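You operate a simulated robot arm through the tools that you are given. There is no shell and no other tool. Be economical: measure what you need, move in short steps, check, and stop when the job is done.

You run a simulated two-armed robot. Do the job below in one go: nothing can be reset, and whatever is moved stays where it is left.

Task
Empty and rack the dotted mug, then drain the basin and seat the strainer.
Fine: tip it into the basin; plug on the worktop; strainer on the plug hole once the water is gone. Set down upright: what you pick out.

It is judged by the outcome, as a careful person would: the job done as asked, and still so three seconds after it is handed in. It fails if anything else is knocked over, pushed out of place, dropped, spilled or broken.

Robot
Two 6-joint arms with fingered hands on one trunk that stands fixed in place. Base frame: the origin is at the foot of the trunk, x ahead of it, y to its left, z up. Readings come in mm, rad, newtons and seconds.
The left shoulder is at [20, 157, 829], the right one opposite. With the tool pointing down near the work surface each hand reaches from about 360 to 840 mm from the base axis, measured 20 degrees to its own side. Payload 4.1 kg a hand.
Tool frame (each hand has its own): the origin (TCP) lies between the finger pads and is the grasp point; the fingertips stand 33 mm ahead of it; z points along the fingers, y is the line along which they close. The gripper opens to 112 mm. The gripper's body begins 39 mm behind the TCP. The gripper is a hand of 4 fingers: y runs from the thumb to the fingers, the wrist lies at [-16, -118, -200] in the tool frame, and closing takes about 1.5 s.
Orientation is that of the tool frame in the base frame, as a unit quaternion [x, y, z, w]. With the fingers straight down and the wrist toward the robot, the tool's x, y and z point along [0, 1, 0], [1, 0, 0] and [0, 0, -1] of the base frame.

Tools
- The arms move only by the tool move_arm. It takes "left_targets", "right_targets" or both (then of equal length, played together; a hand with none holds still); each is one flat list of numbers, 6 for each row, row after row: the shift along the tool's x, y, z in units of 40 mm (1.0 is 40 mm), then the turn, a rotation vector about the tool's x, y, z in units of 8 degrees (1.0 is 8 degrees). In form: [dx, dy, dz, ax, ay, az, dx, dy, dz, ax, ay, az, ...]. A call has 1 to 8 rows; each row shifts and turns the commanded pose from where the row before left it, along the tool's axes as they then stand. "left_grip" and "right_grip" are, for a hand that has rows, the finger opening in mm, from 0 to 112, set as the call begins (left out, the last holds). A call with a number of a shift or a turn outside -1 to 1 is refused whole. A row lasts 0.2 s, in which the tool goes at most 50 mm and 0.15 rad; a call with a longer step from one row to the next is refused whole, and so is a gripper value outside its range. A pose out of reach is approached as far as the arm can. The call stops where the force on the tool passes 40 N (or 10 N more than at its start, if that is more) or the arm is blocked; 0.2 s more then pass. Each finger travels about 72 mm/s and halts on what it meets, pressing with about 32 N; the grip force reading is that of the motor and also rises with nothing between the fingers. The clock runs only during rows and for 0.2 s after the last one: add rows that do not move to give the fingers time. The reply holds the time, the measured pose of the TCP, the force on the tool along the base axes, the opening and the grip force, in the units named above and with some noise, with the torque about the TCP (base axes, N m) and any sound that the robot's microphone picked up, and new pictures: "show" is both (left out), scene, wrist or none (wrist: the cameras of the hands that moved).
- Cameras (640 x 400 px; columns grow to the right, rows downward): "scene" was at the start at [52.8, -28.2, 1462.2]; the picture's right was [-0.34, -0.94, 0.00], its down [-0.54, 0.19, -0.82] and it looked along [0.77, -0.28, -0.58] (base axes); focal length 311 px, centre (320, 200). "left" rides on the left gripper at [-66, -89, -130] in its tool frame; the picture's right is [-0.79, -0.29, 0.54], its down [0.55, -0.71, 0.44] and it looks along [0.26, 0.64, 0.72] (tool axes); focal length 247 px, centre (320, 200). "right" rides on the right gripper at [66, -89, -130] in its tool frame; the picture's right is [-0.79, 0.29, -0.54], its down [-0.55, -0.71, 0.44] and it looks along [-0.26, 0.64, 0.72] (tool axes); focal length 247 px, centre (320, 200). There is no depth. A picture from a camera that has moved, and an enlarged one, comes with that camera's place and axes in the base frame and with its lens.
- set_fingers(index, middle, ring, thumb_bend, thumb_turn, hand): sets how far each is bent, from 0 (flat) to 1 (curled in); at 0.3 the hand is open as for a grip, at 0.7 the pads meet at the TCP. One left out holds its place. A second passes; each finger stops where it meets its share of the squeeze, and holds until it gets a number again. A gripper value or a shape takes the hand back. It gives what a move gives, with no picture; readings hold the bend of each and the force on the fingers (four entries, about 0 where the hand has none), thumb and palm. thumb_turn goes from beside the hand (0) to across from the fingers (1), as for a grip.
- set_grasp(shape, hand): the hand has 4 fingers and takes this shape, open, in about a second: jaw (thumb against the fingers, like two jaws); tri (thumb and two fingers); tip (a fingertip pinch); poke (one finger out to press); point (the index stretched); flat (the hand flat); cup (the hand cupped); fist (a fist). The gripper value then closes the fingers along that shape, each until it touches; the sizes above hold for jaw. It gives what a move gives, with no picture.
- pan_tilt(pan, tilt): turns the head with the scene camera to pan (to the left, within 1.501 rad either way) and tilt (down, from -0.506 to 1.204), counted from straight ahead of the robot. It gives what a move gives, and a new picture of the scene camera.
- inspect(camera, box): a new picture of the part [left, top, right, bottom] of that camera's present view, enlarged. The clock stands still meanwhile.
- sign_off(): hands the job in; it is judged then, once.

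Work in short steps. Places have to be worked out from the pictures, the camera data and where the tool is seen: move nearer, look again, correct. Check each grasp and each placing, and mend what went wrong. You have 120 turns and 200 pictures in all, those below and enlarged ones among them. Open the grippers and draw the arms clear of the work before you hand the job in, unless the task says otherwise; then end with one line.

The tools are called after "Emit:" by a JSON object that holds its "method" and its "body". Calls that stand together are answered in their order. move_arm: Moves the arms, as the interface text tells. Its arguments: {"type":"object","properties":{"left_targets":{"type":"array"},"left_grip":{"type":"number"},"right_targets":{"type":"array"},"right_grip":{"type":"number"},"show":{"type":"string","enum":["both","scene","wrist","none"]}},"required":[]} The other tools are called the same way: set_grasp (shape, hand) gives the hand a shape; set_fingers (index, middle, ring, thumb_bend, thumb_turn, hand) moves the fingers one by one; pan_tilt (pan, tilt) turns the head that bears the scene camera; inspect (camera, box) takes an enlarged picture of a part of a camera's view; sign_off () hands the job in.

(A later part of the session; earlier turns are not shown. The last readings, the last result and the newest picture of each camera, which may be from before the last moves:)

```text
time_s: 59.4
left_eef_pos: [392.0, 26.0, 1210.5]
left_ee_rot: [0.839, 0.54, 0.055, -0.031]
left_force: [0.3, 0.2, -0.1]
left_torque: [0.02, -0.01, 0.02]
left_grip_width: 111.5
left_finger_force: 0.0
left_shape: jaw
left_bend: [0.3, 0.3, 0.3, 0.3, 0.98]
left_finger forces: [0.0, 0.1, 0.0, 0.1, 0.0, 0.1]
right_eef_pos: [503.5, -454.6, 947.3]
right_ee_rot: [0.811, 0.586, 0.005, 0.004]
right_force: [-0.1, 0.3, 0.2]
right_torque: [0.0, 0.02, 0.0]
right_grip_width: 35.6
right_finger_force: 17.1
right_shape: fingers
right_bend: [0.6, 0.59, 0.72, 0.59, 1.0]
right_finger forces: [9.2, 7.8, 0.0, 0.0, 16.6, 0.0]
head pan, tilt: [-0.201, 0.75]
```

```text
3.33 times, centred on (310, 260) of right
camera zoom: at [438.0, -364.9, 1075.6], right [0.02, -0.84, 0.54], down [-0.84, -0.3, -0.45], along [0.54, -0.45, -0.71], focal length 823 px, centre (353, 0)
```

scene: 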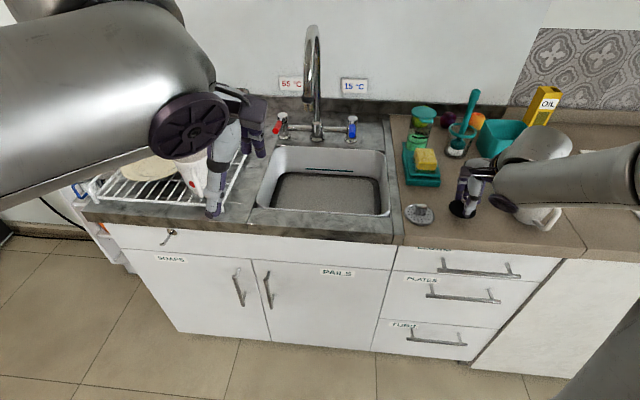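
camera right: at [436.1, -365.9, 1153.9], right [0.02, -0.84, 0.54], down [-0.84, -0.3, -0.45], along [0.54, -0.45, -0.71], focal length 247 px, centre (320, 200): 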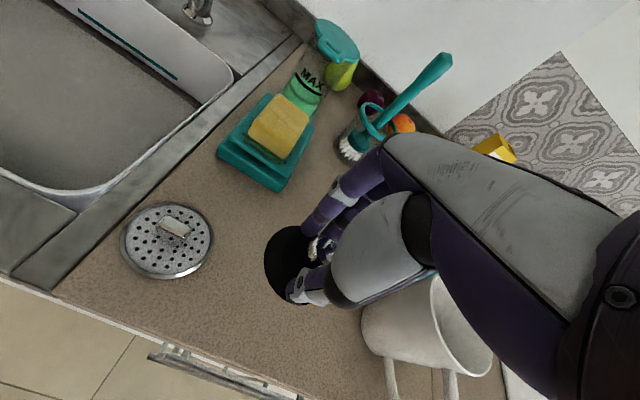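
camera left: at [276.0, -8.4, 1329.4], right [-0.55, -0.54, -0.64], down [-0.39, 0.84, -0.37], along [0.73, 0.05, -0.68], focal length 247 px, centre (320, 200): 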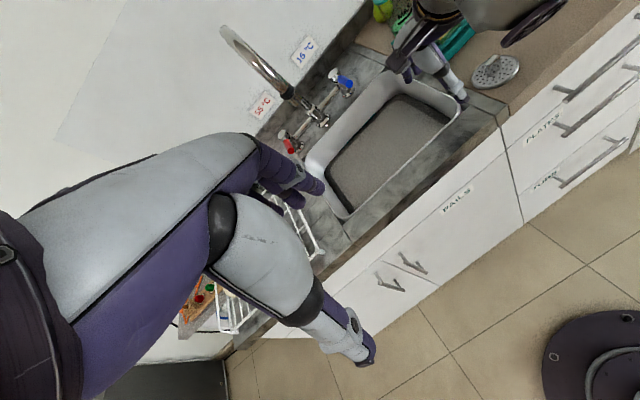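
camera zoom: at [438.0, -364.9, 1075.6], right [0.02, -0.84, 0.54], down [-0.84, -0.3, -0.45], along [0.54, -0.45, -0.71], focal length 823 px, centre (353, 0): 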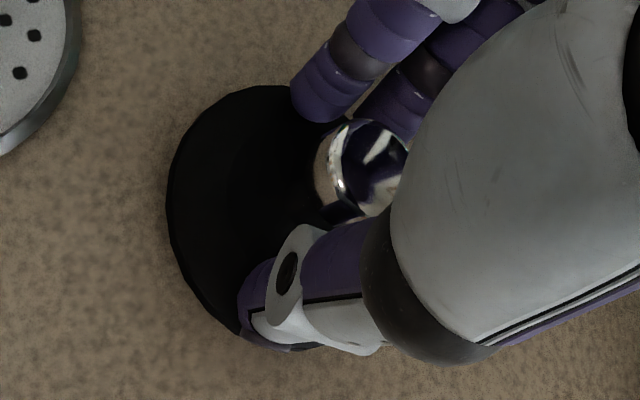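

Very near the worktop; continue in ~3 mm steps.

Emit:
{"method": "move_arm", "body": {"right_targets": [0, 0, 0.07, 0, 0, 0, 0, 0, 0.07, 0, 0, 0, 0, 0, 0.07, 0, 0, 0, 0, 0, 0, 0, 0, 0], "show": "none"}}

```text
time_s: 60.4
left_eef_pos: [391.3, 27.6, 1211.8]
left_ee_rot: [0.839, 0.54, 0.054, -0.03]
left_force: [0.2, 0.5, 1.1]
left_torque: [0.01, 0.03, 0.02]
left_grip_width: 111.8
left_finger_force: 0.0
left_shape: jaw
left_bend: [0.3, 0.3, 0.3, 0.3, 0.98]
left_finger forces: [0.0, 0.0, 0.0, 0.0, 0.1, 0.1]
right_eef_pos: [503.4, -453.6, 940.3]
right_ee_rot: [0.811, 0.585, 0.006, 0.007]
right_force: [0.2, 1.2, 22.2]
right_torque: [-0.11, 0.0, -0.01]
right_grip_width: 23.3
right_finger_force: 19.2
right_shape: fingers
right_bend: [0.68, 0.58, 0.72, 0.6, 1.0]
right_finger forces: [2.7, 19.0, 0.0, 0.0, 16.0, 0.0]
head pan, tilt: [-0.201, 0.75]
```

Contact (22 N). Ease up 2 mm and open the fingers.

Emit:
{"method": "move_arm", "body": {"right_targets": [0, 0, -0.06, 0, 0, 0, 0, 0, 0, 0, 0, 0], "show": "none"}}

Emit:
{"method": "set_fingers", "body": {"hand": "right", "index": 0.45, "middle": 0.45, "ring": 0.45, "thumb_bend": 0.45}}

Emit:
{"method": "inspect", "body": {"camera": "right", "box": [230, 200, 390, 320]}}

```text
time_s: 61.0
left_eef_pos: [391.8, 26.7, 1211.2]
left_ee_rot: [0.84, 0.54, 0.054, -0.03]
left_force: [-0.1, 0.4, 0.1]
left_torque: [0.0, 0.01, -0.02]
left_grip_width: 111.7
left_finger_force: 0.1
left_shape: jaw
left_bend: [0.3, 0.3, 0.3, 0.3, 0.98]
left_finger forces: [0.1, 0.0, 0.1, 0.1, 0.0, 0.0]
right_eef_pos: [504.7, -454.8, 940.7]
right_ee_rot: [0.811, 0.585, 0.005, 0.005]
right_force: [3.6, -0.5, 14.0]
right_torque: [-0.26, -0.4, 0.05]
right_grip_width: 23.1
right_finger_force: 19.3
right_shape: fingers
right_bend: [0.67, 0.57, 0.72, 0.6, 1.0]
right_finger forces: [3.7, 20.7, 0.0, 0.1, 14.4, 0.1]
head pan, tilt: [-0.201, 0.75]
```

```text
time_s: 62.0
left_eef_pos: [391.0, 26.9, 1210.3]
left_ee_rot: [0.839, 0.54, 0.054, -0.03]
left_force: [0.1, 0.4, -0.2]
left_torque: [-0.01, 0.02, 0.03]
left_grip_width: 111.9
left_finger_force: 0.1
left_shape: jaw
left_bend: [0.3, 0.3, 0.3, 0.3, 0.98]
left_finger forces: [0.0, 0.0, 0.0, 0.0, 0.0, 0.0]
right_eef_pos: [502.8, -454.7, 939.4]
right_ee_rot: [0.811, 0.585, 0.005, 0.005]
right_force: [-6.6, 2.3, 14.0]
right_torque: [0.18, -0.02, 0.08]
right_grip_width: 42.0
right_finger_force: 7.1
right_shape: fingers
right_bend: [0.65, 0.45, 0.45, 0.45, 0.99]
right_finger forces: [14.1, 0.0, 0.0, 0.1, 0.0, 0.0]
head pan, tilt: [-0.201, 0.75]
```

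```text
3.33 times, centred on (310, 260) of right
camera zoom: at [437.8, -364.6, 1068.8], right [0.02, -0.84, 0.54], down [-0.84, -0.3, -0.45], along [0.54, -0.45, -0.71], focal length 823 px, centre (353, 0)
```

zoom: 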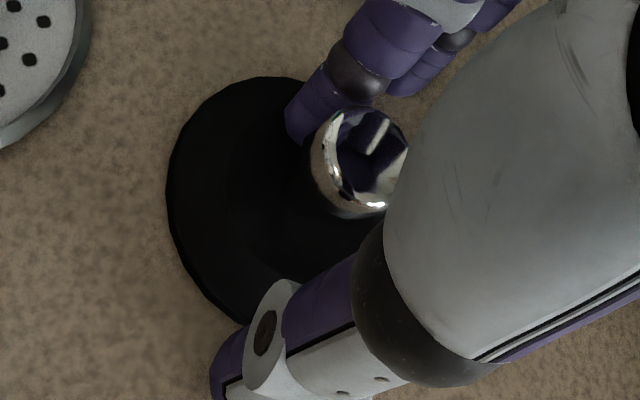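

Plug is standing free; the index is pressing on its flange. Rise 10 mm, then fully open and rise clear.

Emit:
{"method": "move_arm", "body": {"right_targets": [0, 0, -0.12, 0, 0, 0, 0, 0, -0.13, 0, 0, 0, 0, 0, 0, 0, 0, 0], "show": "none"}}

Emit:
{"method": "set_fingers", "body": {"hand": "right", "index": 0.35, "middle": 0.35, "ring": 0.35, "thumb_bend": 0.35}}

Emit:
{"method": "inspect", "body": {"camera": "right", "box": [230, 200, 390, 320]}}

```text
time_s: 62.8
left_eef_pos: [391.7, 27.4, 1211.8]
left_ee_rot: [0.839, 0.54, 0.054, -0.03]
left_force: [0.0, -0.4, 0.5]
left_torque: [-0.02, 0.0, -0.03]
left_grip_width: 111.8
left_finger_force: 0.1
left_shape: jaw
left_bend: [0.3, 0.3, 0.3, 0.3, 0.98]
left_finger forces: [0.0, 0.0, 0.0, 0.0, 0.0, 0.0]
right_eef_pos: [505.0, -454.9, 950.9]
right_ee_rot: [0.811, 0.585, 0.004, 0.005]
right_force: [0.1, 0.4, -0.2]
right_torque: [-0.01, 0.0, 0.02]
right_grip_width: 71.3
right_finger_force: 0.0
right_shape: fingers
right_bend: [0.45, 0.45, 0.45, 0.45, 0.99]
right_finger forces: [0.0, 0.1, 0.0, 0.1, 0.0, 0.0]
head pan, tilt: [-0.201, 0.75]
```

```text
time_s: 63.8
left_eef_pos: [391.4, 27.0, 1210.9]
left_ee_rot: [0.839, 0.54, 0.055, -0.03]
left_force: [0.4, -0.1, -0.8]
left_torque: [-0.01, 0.0, 0.02]
left_grip_width: 111.7
left_finger_force: 0.2
left_shape: jaw
left_bend: [0.3, 0.3, 0.3, 0.3, 0.98]
left_finger forces: [0.1, 0.0, 0.0, 0.1, 0.0, 0.0]
right_eef_pos: [503.0, -456.0, 950.6]
right_ee_rot: [0.811, 0.586, 0.004, 0.004]
right_force: [-1.0, -0.4, -0.4]
right_torque: [0.0, 0.01, -0.03]
right_grip_width: 98.6
right_finger_force: 0.0
right_shape: fingers
right_bend: [0.35, 0.35, 0.35, 0.35, 0.98]
right_finger forces: [0.0, 0.0, 0.0, 0.0, 0.1, 0.1]
head pan, tilt: [-0.201, 0.75]
```

```text
3.33 times, centred on (310, 260) of right
camera zoom: at [438.4, -365.0, 1078.8], right [0.02, -0.84, 0.54], down [-0.84, -0.3, -0.45], along [0.54, -0.45, -0.71], focal length 823 px, centre (353, 0)
```

zoom: 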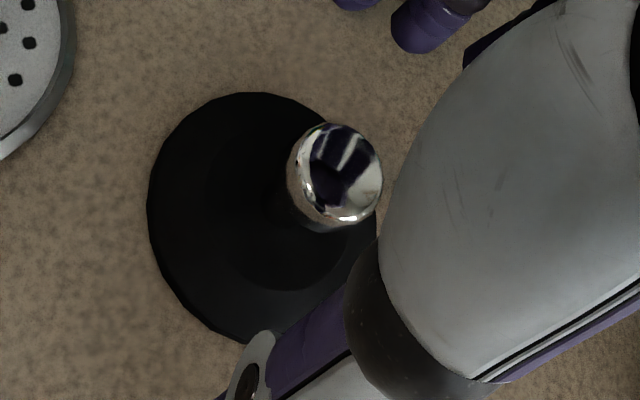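

Plug stands upright on the worktop. Raise the hand clear and view the basin.

Emit:
{"method": "move_arm", "body": {"right_targets": [0, 0, -0.8, 0, 0, 0, 0, 0, -0.9, 0, 0, 0, 0, 0, -0.8, 0, 0, 0, 0, 0, 0, 0, 0, 0], "show": "both"}}

Emit:
{"method": "inspect", "body": {"camera": "left", "box": [300, 20, 540, 220]}}

```text
time_s: 64.8
left_eef_pos: [391.7, 26.7, 1210.8]
left_ee_rot: [0.839, 0.541, 0.054, -0.03]
left_force: [0.1, -0.3, -0.5]
left_torque: [0.02, 0.0, -0.02]
left_grip_width: 111.7
left_finger_force: 0.0
left_shape: jaw
left_bend: [0.3, 0.3, 0.3, 0.3, 0.98]
left_finger forces: [0.1, 0.0, 0.0, 0.0, 0.0, 0.1]
right_eef_pos: [503.7, -455.5, 1050.9]
right_ee_rot: [0.81, 0.586, 0.005, 0.006]
right_force: [-0.4, 0.6, 0.7]
right_torque: [-0.03, -0.02, 0.0]
right_grip_width: 99.1
right_finger_force: 0.1
right_shape: fingers
right_bend: [0.35, 0.35, 0.35, 0.35, 0.98]
right_finger forces: [0.0, 0.1, 0.1, 0.1, 0.0, 0.0]
head pan, tilt: [-0.201, 0.75]
camera right: at [437.7, -365.1, 1179.6], right [0.02, -0.84, 0.54], down [-0.84, -0.3, -0.45], along [0.54, -0.45, -0.71], focal length 247 px, centre (320, 200)
```

scene: 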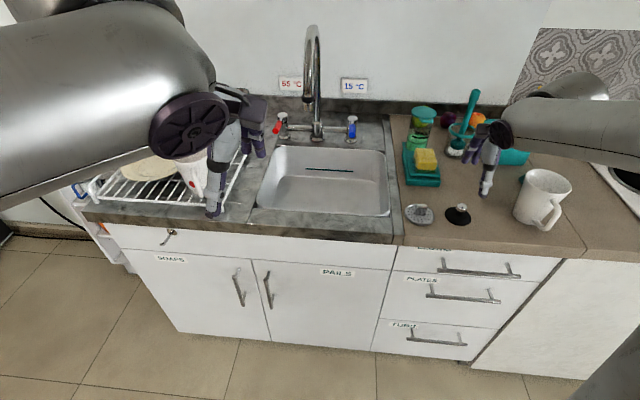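
right: 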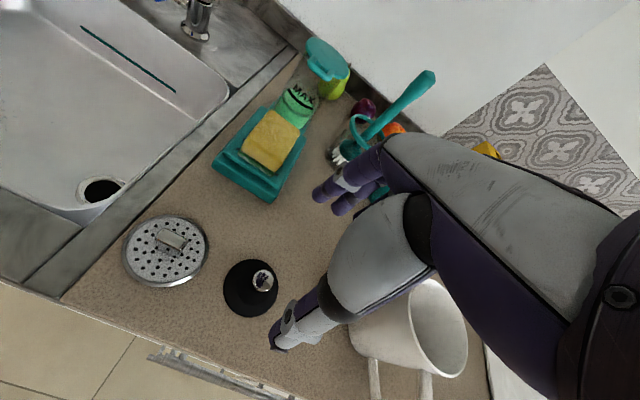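

```text
2.00 times, centred on (420, 120) of left
camera zoom: at [276.7, -8.2, 1329.3], right [-0.55, -0.54, -0.64], down [-0.39, 0.84, -0.37], along [0.73, 0.05, -0.68], focal length 494 px, centre (120, 360)
```

zoom: 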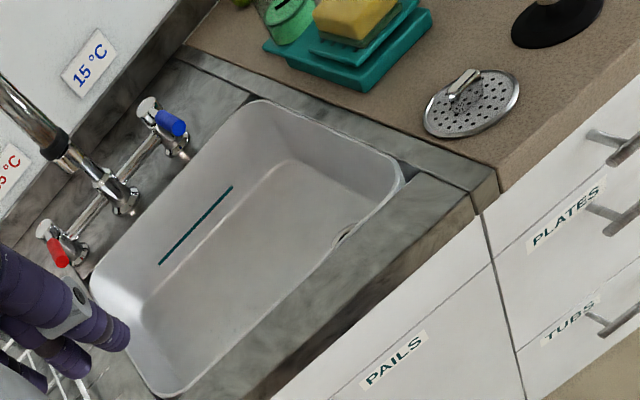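

Water is gone and the plug hole is visible. Zoom on the hole and strainer for precise positions.

Emit:
{"method": "inspect", "body": {"camera": "right", "box": [60, 150, 160, 240]}}

Emit:
{"method": "inspect", "body": {"camera": "right", "box": [110, 200, 290, 320]}}

Emit:
{"method": "inspect", "body": {"camera": "scene", "box": [340, 170, 480, 250]}}

```text
4.44 times, centred on (110, 195) of right
camera zoom: at [437.7, -365.1, 1179.6], right [0.02, -0.84, 0.54], down [-0.84, -0.3, -0.45], along [0.54, -0.45, -0.71], focal length 1098 px, centre (1253, 222)
```

zoom: 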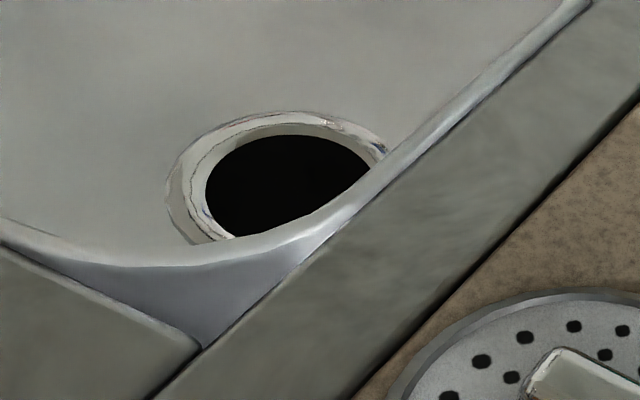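

```text
3.33 times, centred on (200, 260) of right
camera zoom: at [437.7, -365.1, 1179.6], right [0.02, -0.84, 0.54], down [-0.84, -0.3, -0.45], along [0.54, -0.45, -0.71], focal length 823 px, centre (720, 0)
```

zoom: 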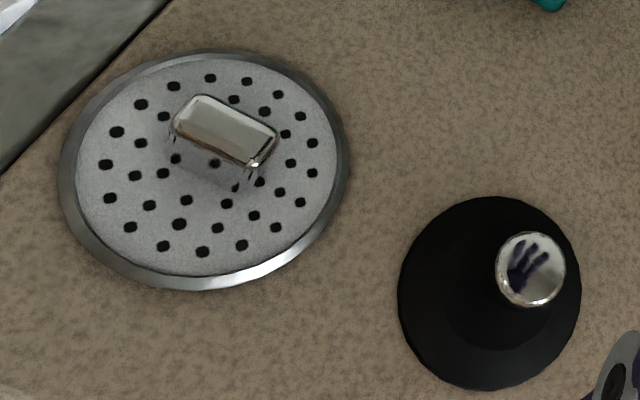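

```text
4.57 times, centred on (410, 210) of scene
camera zoom: at [51.2, -15.2, 1450.5], right [-0.2, -0.98, 0.0], down [-0.67, 0.14, -0.73], along [0.72, -0.15, -0.68], focal length 1421 px, centre (-91, 154)
```

zoom: 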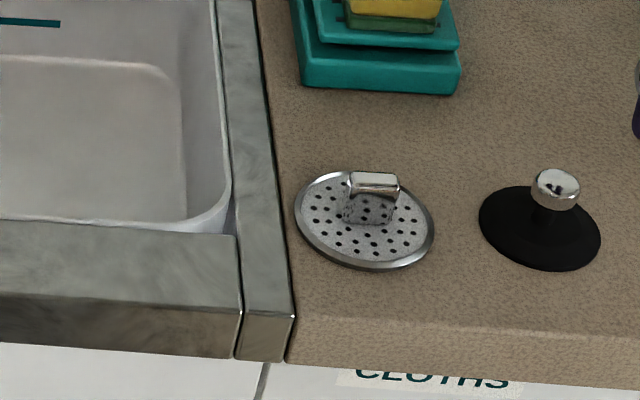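

Hole centre ≈ (625,-264) with floor z≈777; strainer centre ≈ (526,-363), its handle runs left–right with top at z≈930, suiting my closing direction. Move above the strainer.

Emit:
{"method": "move_arm", "body": {"right_targets": [0.78, -0.05, 0, 0, 0, 0, 0.78, -0.05, 0, 0, 0, 0, 0.78, -0.05, 0, 0, 0, 0, 0, 0, 0.7, 0, 0, 0, 0, 0, 0.7, 0, 0, 0, 0, 0, 0, 0, 0, 0], "show": "wrist"}}

Emit:
{"method": "inspect", "body": {"camera": "scene", "box": [340, 150, 480, 250]}}

Emit:
{"method": "inspect", "body": {"camera": "left", "box": [420, 20, 560, 120]}}

```text
time_s: 66.2
left_eef_pos: [391.8, 27.1, 1211.0]
left_ee_rot: [0.84, 0.54, 0.054, -0.03]
left_force: [0.2, 0.0, 0.8]
left_torque: [-0.02, 0.01, 0.01]
left_grip_width: 111.6
left_finger_force: 0.0
left_shape: jaw
left_bend: [0.3, 0.3, 0.3, 0.3, 0.98]
left_finger forces: [0.0, 0.0, 0.0, 0.0, 0.0, 0.0]
right_eef_pos: [526.3, -366.6, 995.6]
right_ee_rot: [0.81, 0.586, 0.005, 0.005]
right_force: [-0.3, -0.2, -0.1]
right_torque: [0.01, 0.0, -0.02]
right_grip_width: 98.9
right_finger_force: 0.1
right_shape: fingers
right_bend: [0.35, 0.35, 0.35, 0.35, 0.98]
right_finger forces: [0.1, 0.1, 0.0, 0.0, 0.0, 0.0]
head pan, tilt: [-0.201, 0.75]
camera right: at [461.2, -276.6, 1123.4], right [0.02, -0.84, 0.54], down [-0.84, -0.3, -0.45], along [0.54, -0.45, -0.71], focal length 247 px, centre (320, 200)
```

right: 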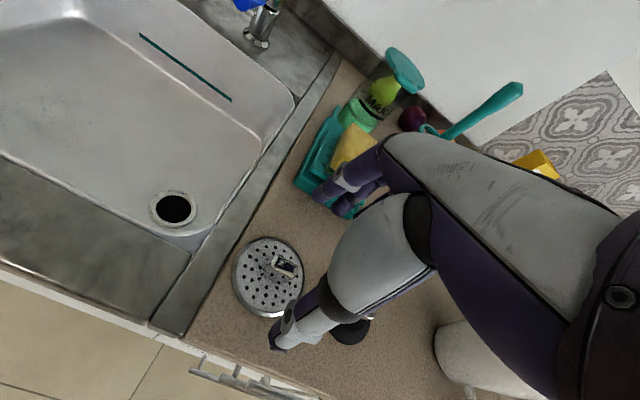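

```text
4.00 times, centred on (410, 200) of scene
camera zoom: at [51.1, -15.1, 1450.5], right [-0.2, -0.98, 0.0], down [-0.67, 0.14, -0.73], along [0.72, -0.15, -0.68], focal length 1243 px, centre (-40, 200)
```

zoom: 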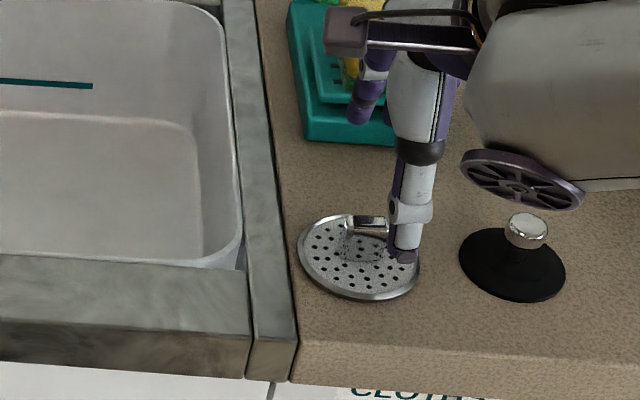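

```text
4.00 times, centred on (490, 70) of left
camera zoom: at [276.6, -8.2, 1329.4], right [-0.55, -0.54, -0.64], down [-0.39, 0.84, -0.37], along [0.73, 0.05, -0.68], focal length 988 px, centre (-360, 720)
```

zoom: 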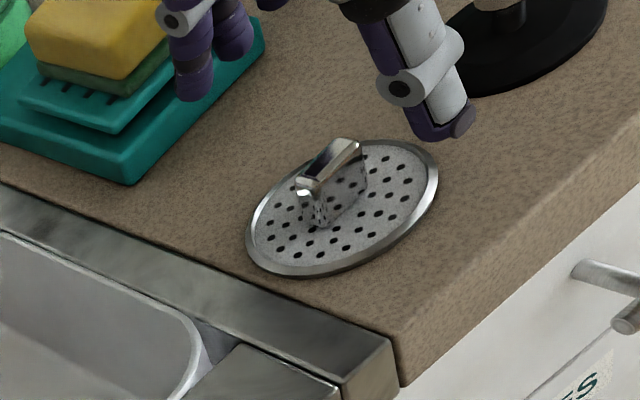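

Aligned within a few mm. Shift 4 mm left and descend to about z 962, then check.

Emit:
{"method": "move_arm", "body": {"right_targets": [0.08, 0, 0.4, 0, 0, 0, 0, 0, 0.44, 0, 0, 0, 0, 0, 0, 0, 0, 0], "show": "none"}}

Emit:
{"method": "inspect", "body": {"camera": "right", "box": [220, 180, 380, 360]}}

Emit:
{"method": "inspect", "body": {"camera": "left", "box": [420, 20, 560, 120]}}

```text
time_s: 67.0
left_eef_pos: [391.0, 27.3, 1210.9]
left_ee_rot: [0.84, 0.54, 0.055, -0.029]
left_force: [0.6, 0.0, -0.1]
left_torque: [-0.01, -0.01, -0.05]
left_grip_width: 111.7
left_finger_force: 0.1
left_shape: jaw
left_bend: [0.3, 0.3, 0.3, 0.3, 0.98]
left_finger forces: [0.0, 0.0, 0.0, 0.1, 0.0, 0.0]
right_eef_pos: [528.1, -362.5, 960.3]
right_ee_rot: [0.81, 0.586, 0.005, 0.004]
right_force: [0.0, 0.3, -0.1]
right_torque: [-0.01, 0.0, 0.01]
right_grip_width: 99.0
right_finger_force: 0.2
right_shape: fingers
right_bend: [0.35, 0.35, 0.35, 0.35, 0.98]
right_finger forces: [0.0, 0.1, 0.0, 0.0, 0.0, 0.1]
head pan, tilt: [-0.201, 0.75]
```

```text
2.22 times, centred on (300, 270) of right
camera zoom: at [462.9, -272.6, 1088.3], right [0.02, -0.84, 0.54], down [-0.84, -0.3, -0.45], along [0.54, -0.45, -0.71], focal length 549 px, centre (364, 44)
```

zoom: 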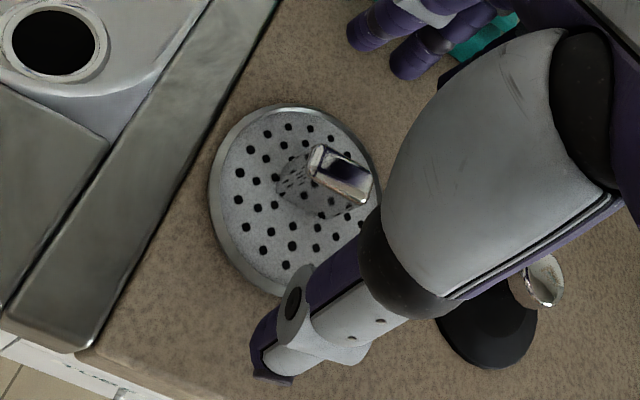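

```text
4.00 times, centred on (490, 70) of left
camera zoom: at [276.6, -8.2, 1329.3], right [-0.55, -0.54, -0.64], down [-0.39, 0.84, -0.37], along [0.73, 0.05, -0.68], focal length 988 px, centre (-360, 720)
```

zoom: 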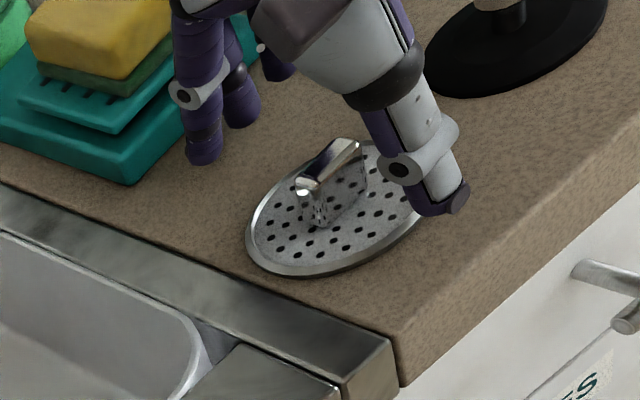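

Handle is between thumb and fingers. Down 8 mm, then close with finger control.

Emit:
{"method": "move_arm", "body": {"right_targets": [0, 0, 0.1, 0, 0, 0, 0, 0, 0.1, 0, 0, 0, 0, 0, 0, 0, 0, 0], "show": "none"}}

Emit:
{"method": "set_fingers", "body": {"hand": "right", "index": 0.72, "middle": 0.72, "ring": 0.72, "thumb_bend": 0.72, "thumb_turn": 1.0}}

Emit:
{"method": "inspect", "body": {"camera": "right", "box": [220, 180, 380, 360]}}

Emit:
{"method": "inspect", "body": {"camera": "left", "box": [420, 20, 560, 120]}}

```text
time_s: 67.8
left_eef_pos: [391.2, 26.6, 1211.5]
left_ee_rot: [0.839, 0.54, 0.055, -0.03]
left_force: [0.3, 0.1, 0.7]
left_torque: [0.01, -0.01, -0.02]
left_grip_width: 111.9
left_finger_force: 0.0
left_shape: jaw
left_bend: [0.3, 0.3, 0.3, 0.3, 0.98]
left_finger forces: [0.0, 0.0, 0.0, 0.0, 0.0, 0.0]
right_eef_pos: [529.4, -361.7, 953.8]
right_ee_rot: [0.81, 0.586, 0.005, 0.005]
right_force: [-0.2, 0.4, -0.9]
right_torque: [0.0, 0.0, 0.0]
right_grip_width: 98.7
right_finger_force: 0.0
right_shape: fingers
right_bend: [0.35, 0.35, 0.35, 0.35, 0.98]
right_finger forces: [0.0, 0.0, 0.1, 0.0, 0.1, 0.1]
head pan, tilt: [-0.201, 0.75]
```

```text
time_s: 68.8
left_eef_pos: [390.8, 27.0, 1211.1]
left_ee_rot: [0.839, 0.54, 0.055, -0.029]
left_force: [0.3, -0.4, -0.3]
left_torque: [0.04, 0.01, 0.01]
left_grip_width: 111.7
left_finger_force: 0.1
left_shape: jaw
left_bend: [0.3, 0.3, 0.3, 0.3, 0.98]
left_finger forces: [0.0, 0.0, 0.0, 0.0, 0.0, 0.0]
right_eef_pos: [529.0, -361.3, 954.0]
right_ee_rot: [0.81, 0.586, 0.004, 0.005]
right_force: [-0.5, -0.9, 0.4]
right_torque: [0.0, 0.01, 0.01]
right_grip_width: 11.9
right_finger_force: 8.2
right_shape: fingers
right_bend: [0.71, 0.68, 0.72, 0.66, 1.0]
right_finger forces: [4.6, 4.0, 0.0, 0.0, 8.5, 0.0]
head pan, tilt: [-0.201, 0.75]
```

```text
2.22 times, centred on (300, 270) of right
camera zoom: at [463.5, -271.7, 1081.7], right [0.02, -0.84, 0.54], down [-0.84, -0.3, -0.45], along [0.54, -0.45, -0.71], focal length 549 px, centre (364, 44)
```

zoom: 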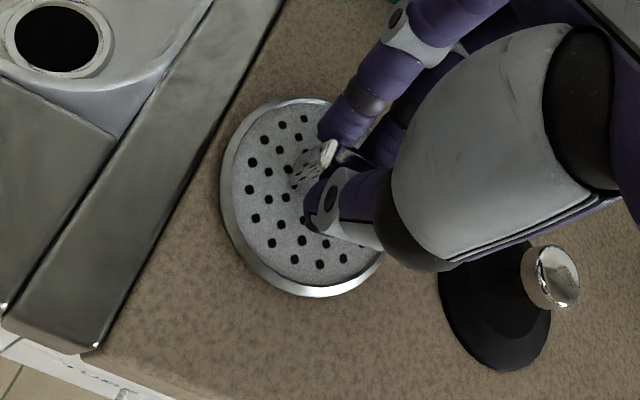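

```text
4.00 times, centred on (490, 70) of left
camera zoom: at [276.6, -8.2, 1329.3], right [-0.55, -0.54, -0.64], down [-0.39, 0.84, -0.37], along [0.73, 0.05, -0.68], focal length 988 px, centre (-360, 720)
```

zoom: 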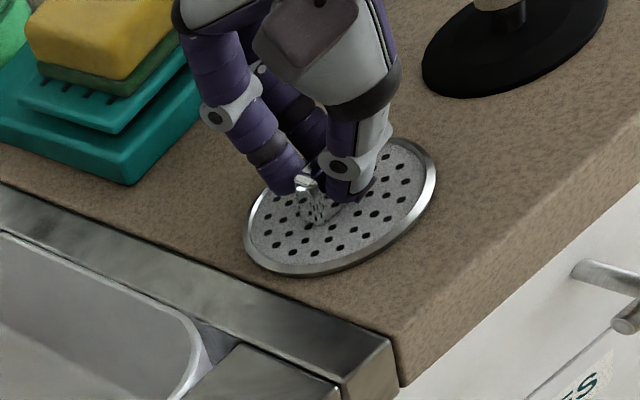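

Handle gripped, but force is only ~8 N; tighten, then lift 10 mm as a test.

Emit:
{"method": "set_fingers", "body": {"hand": "right", "index": 0.85, "middle": 0.85, "thumb_bend": 0.85}}

Emit:
{"method": "move_arm", "body": {"right_targets": [0, 0, -0.12, 0, 0, 0, 0, 0, -0.13, 0, 0, 0, 0, 0, 0, 0, 0, 0], "show": "wrist"}}

Emit:
{"method": "inspect", "body": {"camera": "left", "box": [420, 20, 560, 120]}}

```text
time_s: 69.8
left_eef_pos: [392.0, 26.5, 1211.1]
left_ee_rot: [0.839, 0.54, 0.055, -0.029]
left_force: [1.1, 0.1, 0.0]
left_torque: [-0.05, 0.02, -0.02]
left_grip_width: 111.6
left_finger_force: 0.1
left_shape: jaw
left_bend: [0.3, 0.3, 0.3, 0.3, 0.98]
left_finger forces: [0.1, 0.0, 0.1, 0.0, 0.0, 0.1]
right_eef_pos: [529.5, -361.8, 952.6]
right_ee_rot: [0.81, 0.586, 0.005, 0.006]
right_force: [-0.3, 0.0, 0.4]
right_torque: [-0.02, 0.0, -0.01]
right_grip_width: 10.4
right_finger_force: 25.9
right_shape: fingers
right_bend: [0.74, 0.73, 0.72, 0.68, 1.0]
right_finger forces: [15.3, 10.7, 0.0, 0.0, 26.0, 0.0]
head pan, tilt: [-0.201, 0.75]
```

```text
time_s: 70.5
left_eef_pos: [392.1, 27.9, 1211.4]
left_ee_rot: [0.839, 0.54, 0.055, -0.029]
left_force: [0.1, 0.0, -1.1]
left_torque: [-0.02, -0.02, 0.0]
left_grip_width: 111.7
left_finger_force: 0.0
left_shape: jaw
left_bend: [0.3, 0.3, 0.3, 0.3, 0.98]
left_finger forces: [0.0, 0.1, 0.1, 0.0, 0.0, 0.0]
right_eef_pos: [527.6, -360.2, 965.0]
right_ee_rot: [0.81, 0.586, 0.005, 0.005]
right_force: [0.0, -0.5, -1.1]
right_torque: [0.0, -0.05, 0.01]
right_grip_width: 10.6
right_finger_force: 26.6
right_shape: fingers
right_bend: [0.74, 0.73, 0.72, 0.68, 1.0]
right_finger forces: [15.3, 10.7, 0.0, 0.1, 26.0, 0.0]
head pan, tilt: [-0.201, 0.75]
camera right: at [463.0, -271.3, 1092.2], right [0.02, -0.84, 0.54], down [-0.84, -0.3, -0.45], along [0.54, -0.45, -0.71], focal length 247 px, centre (320, 200)
```

right: 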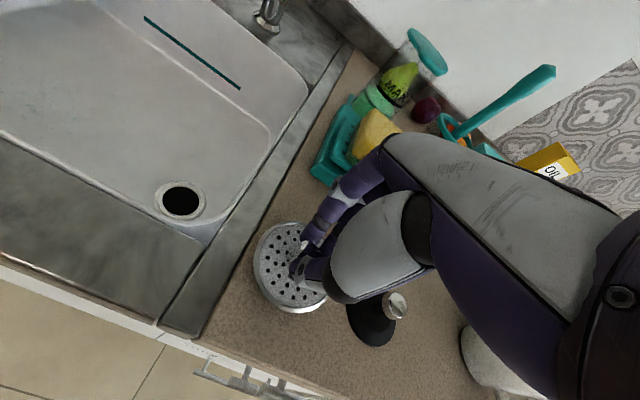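

```text
4.00 times, centred on (490, 70) of left
camera zoom: at [276.6, -8.2, 1329.3], right [-0.55, -0.54, -0.64], down [-0.39, 0.84, -0.37], along [0.73, 0.05, -0.68], focal length 988 px, centre (-360, 720)
```

zoom: 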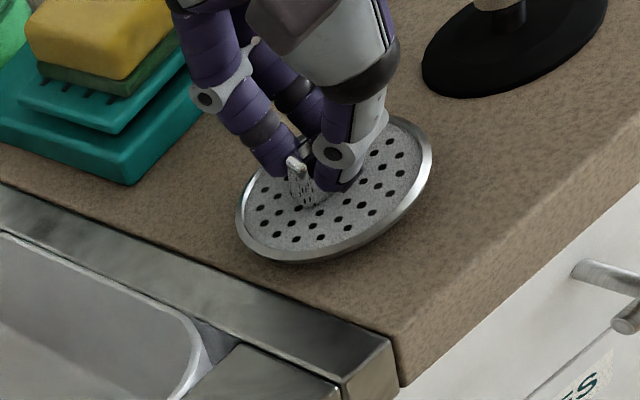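

Strainer lifted cleanly. Raise 40 mm and carry over the plug hole (TCP target about (629,-267)).

Emit:
{"method": "move_arm", "body": {"right_targets": [0, 0, -1, 0, 0, 0, 0.75, 0.42, 0, 0, 0, 0, 0.75, 0.42, 0, 0, 0, 0, 0.75, 0.42, 0, 0, 0, 0, 0.75, 0.42, 0, 0, 0, 0, 0, 0, 0, 0, 0, 0], "show": "wrist"}}

Emit:
{"method": "inspect", "body": {"camera": "left", "box": [340, 20, 540, 180]}}

```text
time_s: 72.0
left_eef_pos: [391.6, 26.8, 1212.0]
left_ee_rot: [0.839, 0.54, 0.055, -0.029]
left_force: [0.1, -0.5, -0.1]
left_torque: [0.0, -0.01, 0.01]
left_grip_width: 111.7
left_finger_force: 0.2
left_shape: jaw
left_bend: [0.3, 0.3, 0.3, 0.3, 0.98]
left_finger forces: [0.0, 0.0, 0.1, 0.0, 0.0, 0.0]
right_eef_pos: [628.5, -271.7, 1005.2]
right_ee_rot: [0.811, 0.586, 0.005, 0.005]
right_force: [0.7, -0.3, -0.6]
right_torque: [-0.02, -0.01, -0.01]
right_grip_width: 10.4
right_finger_force: 26.0
right_shape: fingers
right_bend: [0.74, 0.73, 0.72, 0.68, 1.0]
right_finger forces: [15.2, 10.5, 0.0, 0.0, 25.9, 0.0]
head pan, tilt: [-0.201, 0.75]
camera right: at [562.9, -180.7, 1132.9], right [0.02, -0.84, 0.54], down [-0.84, -0.3, -0.45], along [0.54, -0.45, -0.71], focal length 247 px, centre (320, 200)
```

right: 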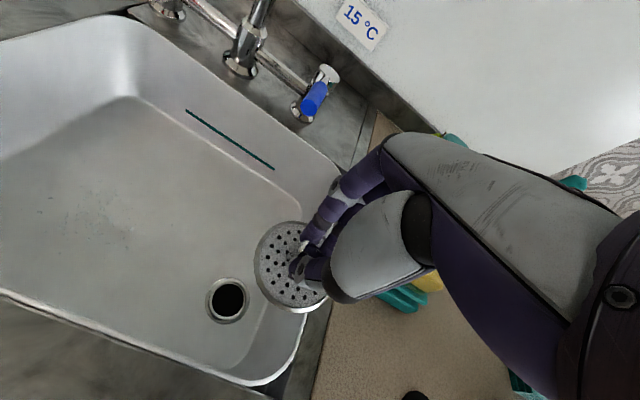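

```text
2.50 times, centred on (440, 100) of left
camera zoom: at [276.5, -8.3, 1329.4], right [-0.55, -0.54, -0.64], down [-0.39, 0.84, -0.37], along [0.73, 0.05, -0.68], focal length 617 px, centre (20, 450)
```

zoom: 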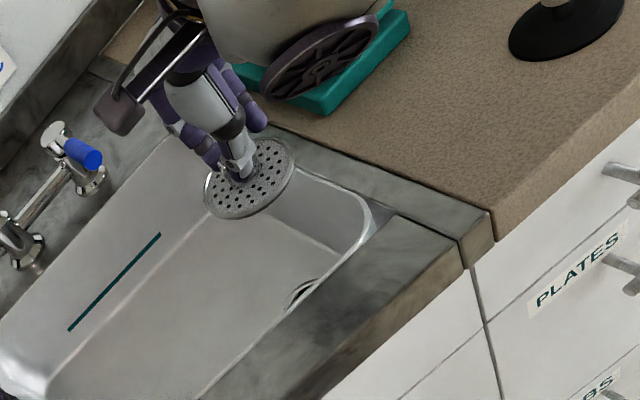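

Strainer centre is over the hole within ~2 mm. Descend to z≈860, then go slow.

Emit:
{"method": "move_arm", "body": {"right_targets": [0.04, 0, 0.9, 0, 0, 0, 0, 0, 0.9, 0, 0, 0, 0, 0, 0.9, 0, 0, 0, 0, 0, 0.9, 0, 0, 0, 0, 0, 0, 0, 0, 0], "show": "wrist"}}

Emit:
{"method": "inspect", "body": {"camera": "right", "box": [220, 190, 380, 340]}}

```text
time_s: 73.2
left_eef_pos: [391.5, 26.3, 1212.0]
left_ee_rot: [0.839, 0.54, 0.055, -0.03]
left_force: [0.3, 0.1, 0.8]
left_torque: [-0.02, -0.04, 0.01]
left_grip_width: 111.7
left_finger_force: 0.0
left_shape: jaw
left_bend: [0.3, 0.3, 0.3, 0.3, 0.98]
left_finger forces: [0.0, 0.0, 0.1, 0.0, 0.0, 0.1]
right_eef_pos: [632.3, -265.7, 860.0]
right_ee_rot: [0.81, 0.586, 0.005, 0.004]
right_force: [0.5, -0.2, -0.2]
right_torque: [0.0, -0.04, -0.01]
right_grip_width: 10.1
right_finger_force: 25.9
right_shape: fingers
right_bend: [0.74, 0.73, 0.72, 0.69, 1.0]
right_finger forces: [15.0, 10.4, 0.0, 0.0, 25.6, 0.0]
head pan, tilt: [-0.201, 0.75]
camera right: at [566.5, -175.6, 988.1], right [0.02, -0.84, 0.54], down [-0.84, -0.3, -0.45], along [0.54, -0.45, -0.71], focal length 247 px, centre (320, 200)
```

right: 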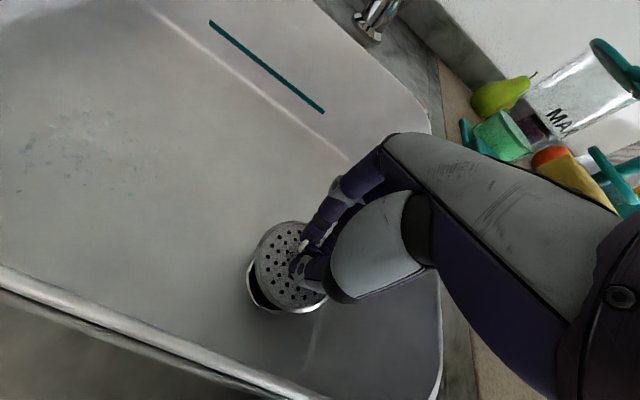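

```text
2.67 times, centred on (300, 265) of right
camera zoom: at [566.5, -175.6, 988.1], right [0.02, -0.84, 0.54], down [-0.84, -0.3, -0.45], along [0.54, -0.45, -0.71], focal length 659 px, centre (373, 27)
```

zoom: 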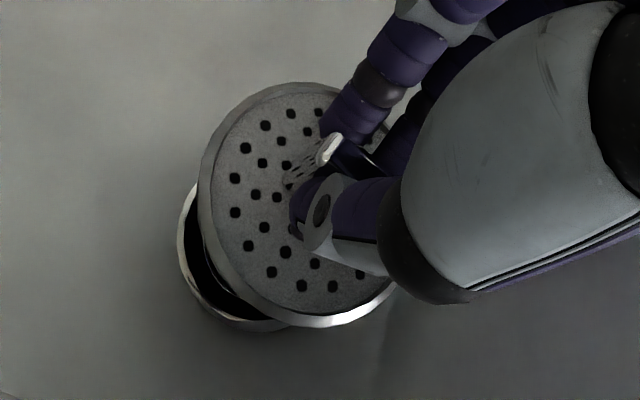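

Relative to the ring, the strainer needs to go ~7 mm to the right. Shift and lower 15 mm, then re-check.

Emit:
{"method": "move_arm", "body": {"right_targets": [-0.17, 0, 0, 0, 0, 0, 0, 0, 0.37, 0, 0, 0, 0, 0, 0, 0, 0, 0], "show": "none"}}

Emit:
{"method": "inspect", "body": {"camera": "right", "box": [220, 190, 380, 340]}}

Emit:
{"method": "inspect", "body": {"camera": "left", "box": [380, 40, 500, 160]}}

```text
time_s: 74.0
left_eef_pos: [390.9, 26.8, 1211.4]
left_ee_rot: [0.839, 0.54, 0.055, -0.03]
left_force: [0.2, 0.4, -0.4]
left_torque: [0.03, -0.02, -0.01]
left_grip_width: 111.5
left_finger_force: 0.0
left_shape: jaw
left_bend: [0.3, 0.3, 0.3, 0.3, 0.98]
left_finger forces: [0.0, 0.0, 0.1, 0.0, 0.0, 0.0]
right_eef_pos: [630.1, -271.5, 846.6]
right_ee_rot: [0.81, 0.586, 0.005, 0.006]
right_force: [-0.9, 0.3, 0.4]
right_torque: [0.02, 0.0, 0.01]
right_grip_width: 10.3
right_finger_force: 25.1
right_shape: fingers
right_bend: [0.74, 0.73, 0.72, 0.69, 1.0]
right_finger forces: [15.2, 10.5, 0.1, 0.1, 25.6, 0.0]
head pan, tilt: [-0.201, 0.75]
```

```text
2.67 times, centred on (300, 265) of right
camera zoom: at [564.0, -181.4, 974.7], right [0.02, -0.84, 0.54], down [-0.84, -0.3, -0.45], along [0.54, -0.45, -0.71], focal length 659 px, centre (373, 27)
```

zoom: 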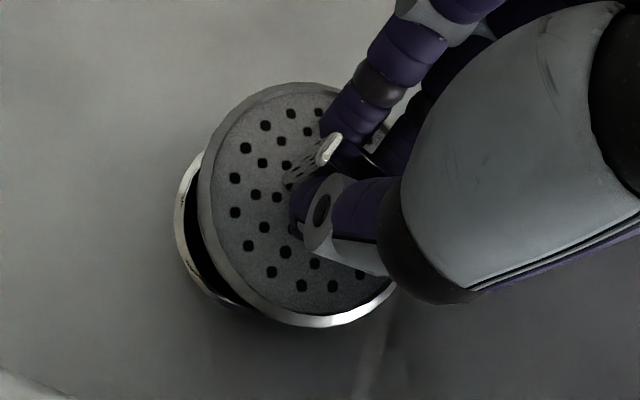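

```text
3.33 times, centred on (440, 100) of left
camera zoom: at [276.6, -8.2, 1329.3], right [-0.55, -0.54, -0.64], down [-0.39, 0.84, -0.37], along [0.73, 0.05, -0.68], focal length 823 px, centre (-80, 533)
```

zoom: 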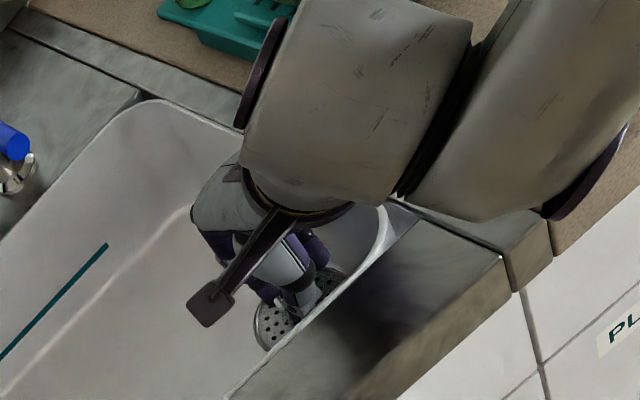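

Now aligned to within ~2–3 mm by projection. Apply the small correction and lower in 3 mm steps until contact.

Emit:
{"method": "move_arm", "body": {"right_targets": [-0.05, -0.02, 0.1, 0, 0, 0, 0, 0, 0.08, 0, 0, 0, 0, 0, 0.08, 0, 0, 0, 0, 0, 0.08, 0, 0, 0, 0, 0, 0, 0, 0, 0], "show": "none"}}

Emit:
{"method": "inspect", "body": {"camera": "right", "box": [220, 190, 380, 340]}}

```text
time_s: 75.2
left_eef_pos: [391.9, 27.0, 1210.5]
left_ee_rot: [0.839, 0.54, 0.054, -0.03]
left_force: [-0.3, 0.2, 0.8]
left_torque: [-0.03, 0.0, 0.0]
left_grip_width: 111.6
left_finger_force: 0.1
left_shape: jaw
left_bend: [0.3, 0.3, 0.3, 0.3, 0.98]
left_finger forces: [0.1, 0.0, 0.0, 0.0, 0.1, 0.0]
right_eef_pos: [628.7, -273.8, 832.9]
right_ee_rot: [0.811, 0.585, 0.005, 0.006]
right_force: [1.3, 2.5, 3.7]
right_torque: [-0.31, 0.07, 0.07]
right_grip_width: 10.3
right_finger_force: 27.6
right_shape: fingers
right_bend: [0.74, 0.73, 0.72, 0.69, 1.0]
right_finger forces: [15.1, 10.6, 0.3, 0.1, 25.7, 3.5]
head pan, tilt: [-0.201, 0.75]
```

```text
2.67 times, centred on (300, 265) of right
camera zoom: at [563.1, -184.6, 961.3], right [0.02, -0.84, 0.54], down [-0.84, -0.3, -0.45], along [0.54, -0.45, -0.71], focal length 659 px, centre (373, 27)
```

zoom: 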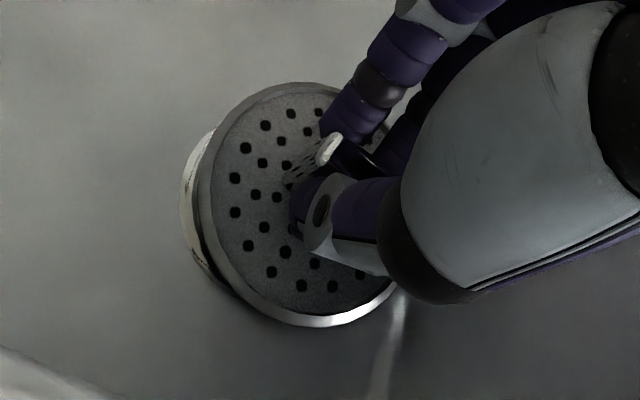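

I realize the strainer's right edge is hidden by the hand: its centre is really ~11 mm right of the hole (touching the wall). Raise 8 mm, shift 11 mm left, and re-check.

Emit:
{"method": "move_arm", "body": {"right_targets": [0, 0, -0.2, 0, 0, 0, 0.26, -0.12, 0, 0, 0, 0, 0, 0, 0, 0, 0, 0], "show": "none"}}

Emit:
{"method": "inspect", "body": {"camera": "right", "box": [220, 190, 380, 340]}}

```text
time_s: 76.0
left_eef_pos: [391.5, 27.7, 1211.0]
left_ee_rot: [0.839, 0.54, 0.055, -0.03]
left_force: [0.2, 0.6, -0.9]
left_torque: [0.02, 0.0, 0.0]
left_grip_width: 111.3
left_finger_force: 0.2
left_shape: jaw
left_bend: [0.3, 0.3, 0.3, 0.3, 0.98]
left_finger forces: [0.0, 0.0, 0.0, 0.0, 0.1, 0.1]
right_eef_pos: [627.2, -262.9, 841.2]
right_ee_rot: [0.81, 0.586, 0.005, 0.005]
right_force: [-0.6, 0.1, -1.1]
right_torque: [0.03, 0.03, -0.02]
right_grip_width: 10.1
right_finger_force: 25.3
right_shape: fingers
right_bend: [0.74, 0.73, 0.72, 0.69, 1.0]
right_finger forces: [15.1, 10.5, 0.0, 0.0, 25.7, 0.0]
head pan, tilt: [-0.201, 0.75]
```

```text
2.67 times, centred on (300, 265) of right
camera zoom: at [562.3, -173.6, 968.3], right [0.02, -0.84, 0.54], down [-0.84, -0.3, -0.45], along [0.54, -0.45, -0.71], focal length 659 px, centre (373, 27)
```

zoom: 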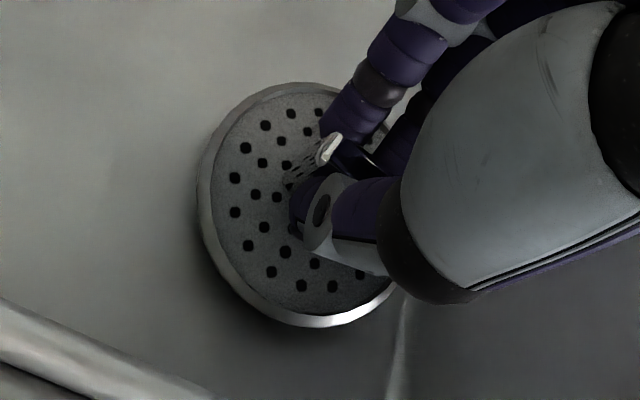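

Hole is fully covered from this view and no side force. Lower in small steps to contact.

Emit:
{"method": "move_arm", "body": {"right_targets": [0, 0, 0.08, 0, 0, 0, 0, 0, 0.08, 0, 0, 0, 0, 0, 0.08, 0, 0, 0, 0, 0, 0.06, 0, 0, 0, 0, 0, 0, 0, 0, 0], "show": "none"}}

Emit:
{"method": "inspect", "body": {"camera": "right", "box": [220, 190, 380, 340]}}

```text
time_s: 77.2
left_eef_pos: [390.9, 26.9, 1211.6]
left_ee_rot: [0.839, 0.54, 0.055, -0.03]
left_force: [-0.2, 0.2, 0.6]
left_torque: [0.01, 0.0, -0.02]
left_grip_width: 111.7
left_finger_force: 0.1
left_shape: jaw
left_bend: [0.3, 0.3, 0.3, 0.3, 0.98]
left_finger forces: [0.0, 0.0, 0.0, 0.0, 0.1, 0.0]
right_eef_pos: [626.8, -263.9, 829.7]
right_ee_rot: [0.811, 0.585, 0.007, 0.007]
right_force: [-0.3, -1.7, 14.0]
right_torque: [0.05, 0.07, 0.0]
right_grip_width: 9.9
right_finger_force: 29.3
right_shape: fingers
right_bend: [0.74, 0.73, 0.72, 0.7, 1.0]
right_finger forces: [17.0, 12.8, 0.0, 0.1, 28.8, 0.0]
head pan, tilt: [-0.201, 0.75]
```

```text
2.67 times, centred on (300, 265) of right
camera zoom: at [562.1, -173.3, 956.9], right [0.01, -0.84, 0.54], down [-0.84, -0.3, -0.45], along [0.54, -0.45, -0.71], focal length 659 px, centre (373, 27)
```

zoom: 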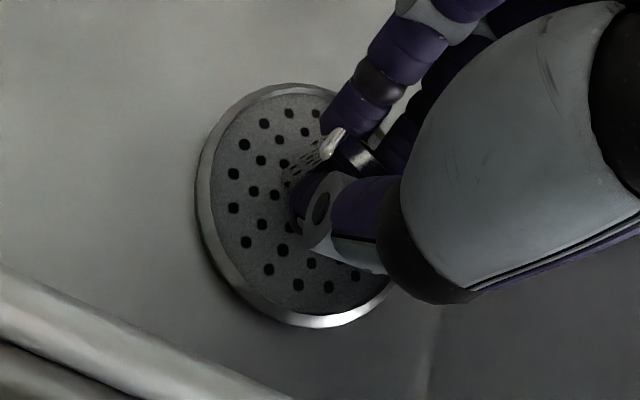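

Flat contact at 14 N with negligible torque. Ease the grip open slightly, then lift away.

Emit:
{"method": "set_fingers", "body": {"hand": "right", "index": 0.6, "middle": 0.6, "ring": 0.6, "thumb_bend": 0.56}}

Emit:
{"method": "inspect", "body": {"camera": "right", "box": [220, 190, 380, 340]}}

```text
time_s: 78.2
left_eef_pos: [390.3, 26.6, 1211.2]
left_ee_rot: [0.839, 0.54, 0.055, -0.03]
left_force: [-1.0, 0.8, 0.4]
left_torque: [0.0, -0.02, 0.01]
left_grip_width: 111.9
left_finger_force: 0.1
left_shape: jaw
left_bend: [0.3, 0.3, 0.3, 0.3, 0.98]
left_finger forces: [0.1, 0.1, 0.1, 0.1, 0.0, 0.0]
right_eef_pos: [628.5, -262.9, 827.5]
right_ee_rot: [0.811, 0.585, 0.005, 0.005]
right_force: [0.2, -0.5, -0.8]
right_torque: [0.0, 0.0, 0.0]
right_grip_width: 34.8
right_finger_force: 0.1
right_shape: fingers
right_bend: [0.6, 0.6, 0.6, 0.56, 1.0]
right_finger forces: [0.0, 0.0, 0.0, 0.0, 0.1, 0.0]
head pan, tilt: [-0.201, 0.75]
```

```text
2.67 times, centred on (300, 265) of right
camera zoom: at [561.9, -173.0, 955.8], right [0.02, -0.84, 0.54], down [-0.84, -0.3, -0.45], along [0.54, -0.45, -0.71], focal length 659 px, centre (373, 27)
```

zoom: 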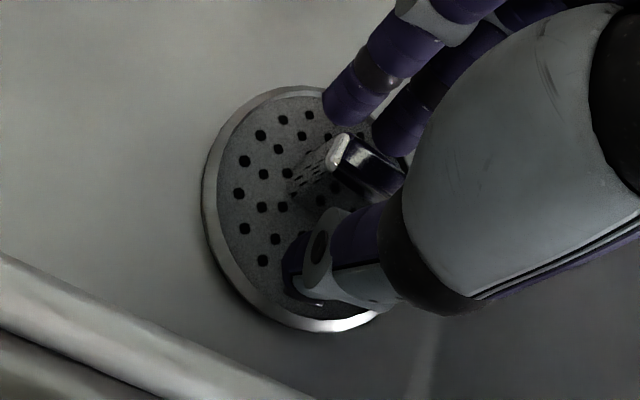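

Released cleanly. Lift the hand straight up out of the basin and look.

Emit:
{"method": "move_arm", "body": {"right_targets": [0, 0, -0.4, 0, 0, 0, 0, 0, -0.7, 0, 0, 0, 0, 0, -0.9, 0, 0, 0, 0, 0, -0.9, 0, 0, 0, 0, 0, -0.9, 0, 0, 0, 0, 0, -0.9, 0, 0, 0, 0, 0, 0, 0, 0, 0], "show": "wrist"}}

Emit:
{"method": "inspect", "body": {"camera": "left", "box": [340, 40, 500, 180]}}

```text
time_s: 79.8
left_eef_pos: [391.8, 27.6, 1210.8]
left_ee_rot: [0.839, 0.54, 0.054, -0.03]
left_force: [-0.7, 0.3, -1.6]
left_torque: [0.0, 0.0, -0.03]
left_grip_width: 111.7
left_finger_force: 0.1
left_shape: jaw
left_bend: [0.3, 0.3, 0.3, 0.3, 0.98]
left_finger forces: [0.1, 0.1, 0.1, 0.0, 0.0, 0.1]
right_eef_pos: [623.1, -262.1, 1017.6]
right_ee_rot: [0.811, 0.585, 0.005, 0.004]
right_force: [0.0, -1.0, -0.7]
right_torque: [-0.03, 0.04, -0.02]
right_grip_width: 34.5
right_finger_force: 0.3
right_shape: fingers
right_bend: [0.6, 0.6, 0.6, 0.56, 1.0]
right_finger forces: [0.1, 0.0, 0.1, 0.0, 0.1, 0.0]
head pan, tilt: [-0.201, 0.75]
camera right: at [557.8, -171.5, 1146.1], right [0.02, -0.84, 0.54], down [-0.84, -0.3, -0.45], along [0.54, -0.45, -0.71], focal length 247 px, centre (320, 200)
```

right: 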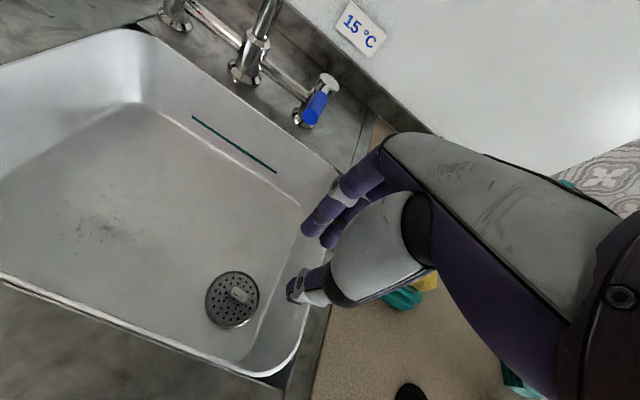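

```text
2.86 times, centred on (420, 110) of left
camera zoom: at [276.7, -8.2, 1329.3], right [-0.55, -0.54, -0.64], down [-0.39, 0.84, -0.37], along [0.73, 0.05, -0.68], focal length 706 px, centre (34, 457)
```

zoom: 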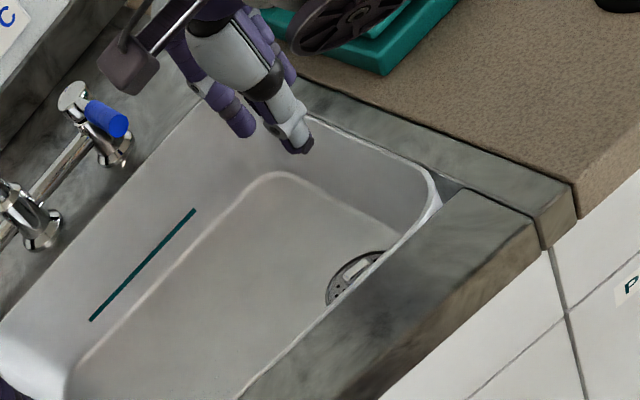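

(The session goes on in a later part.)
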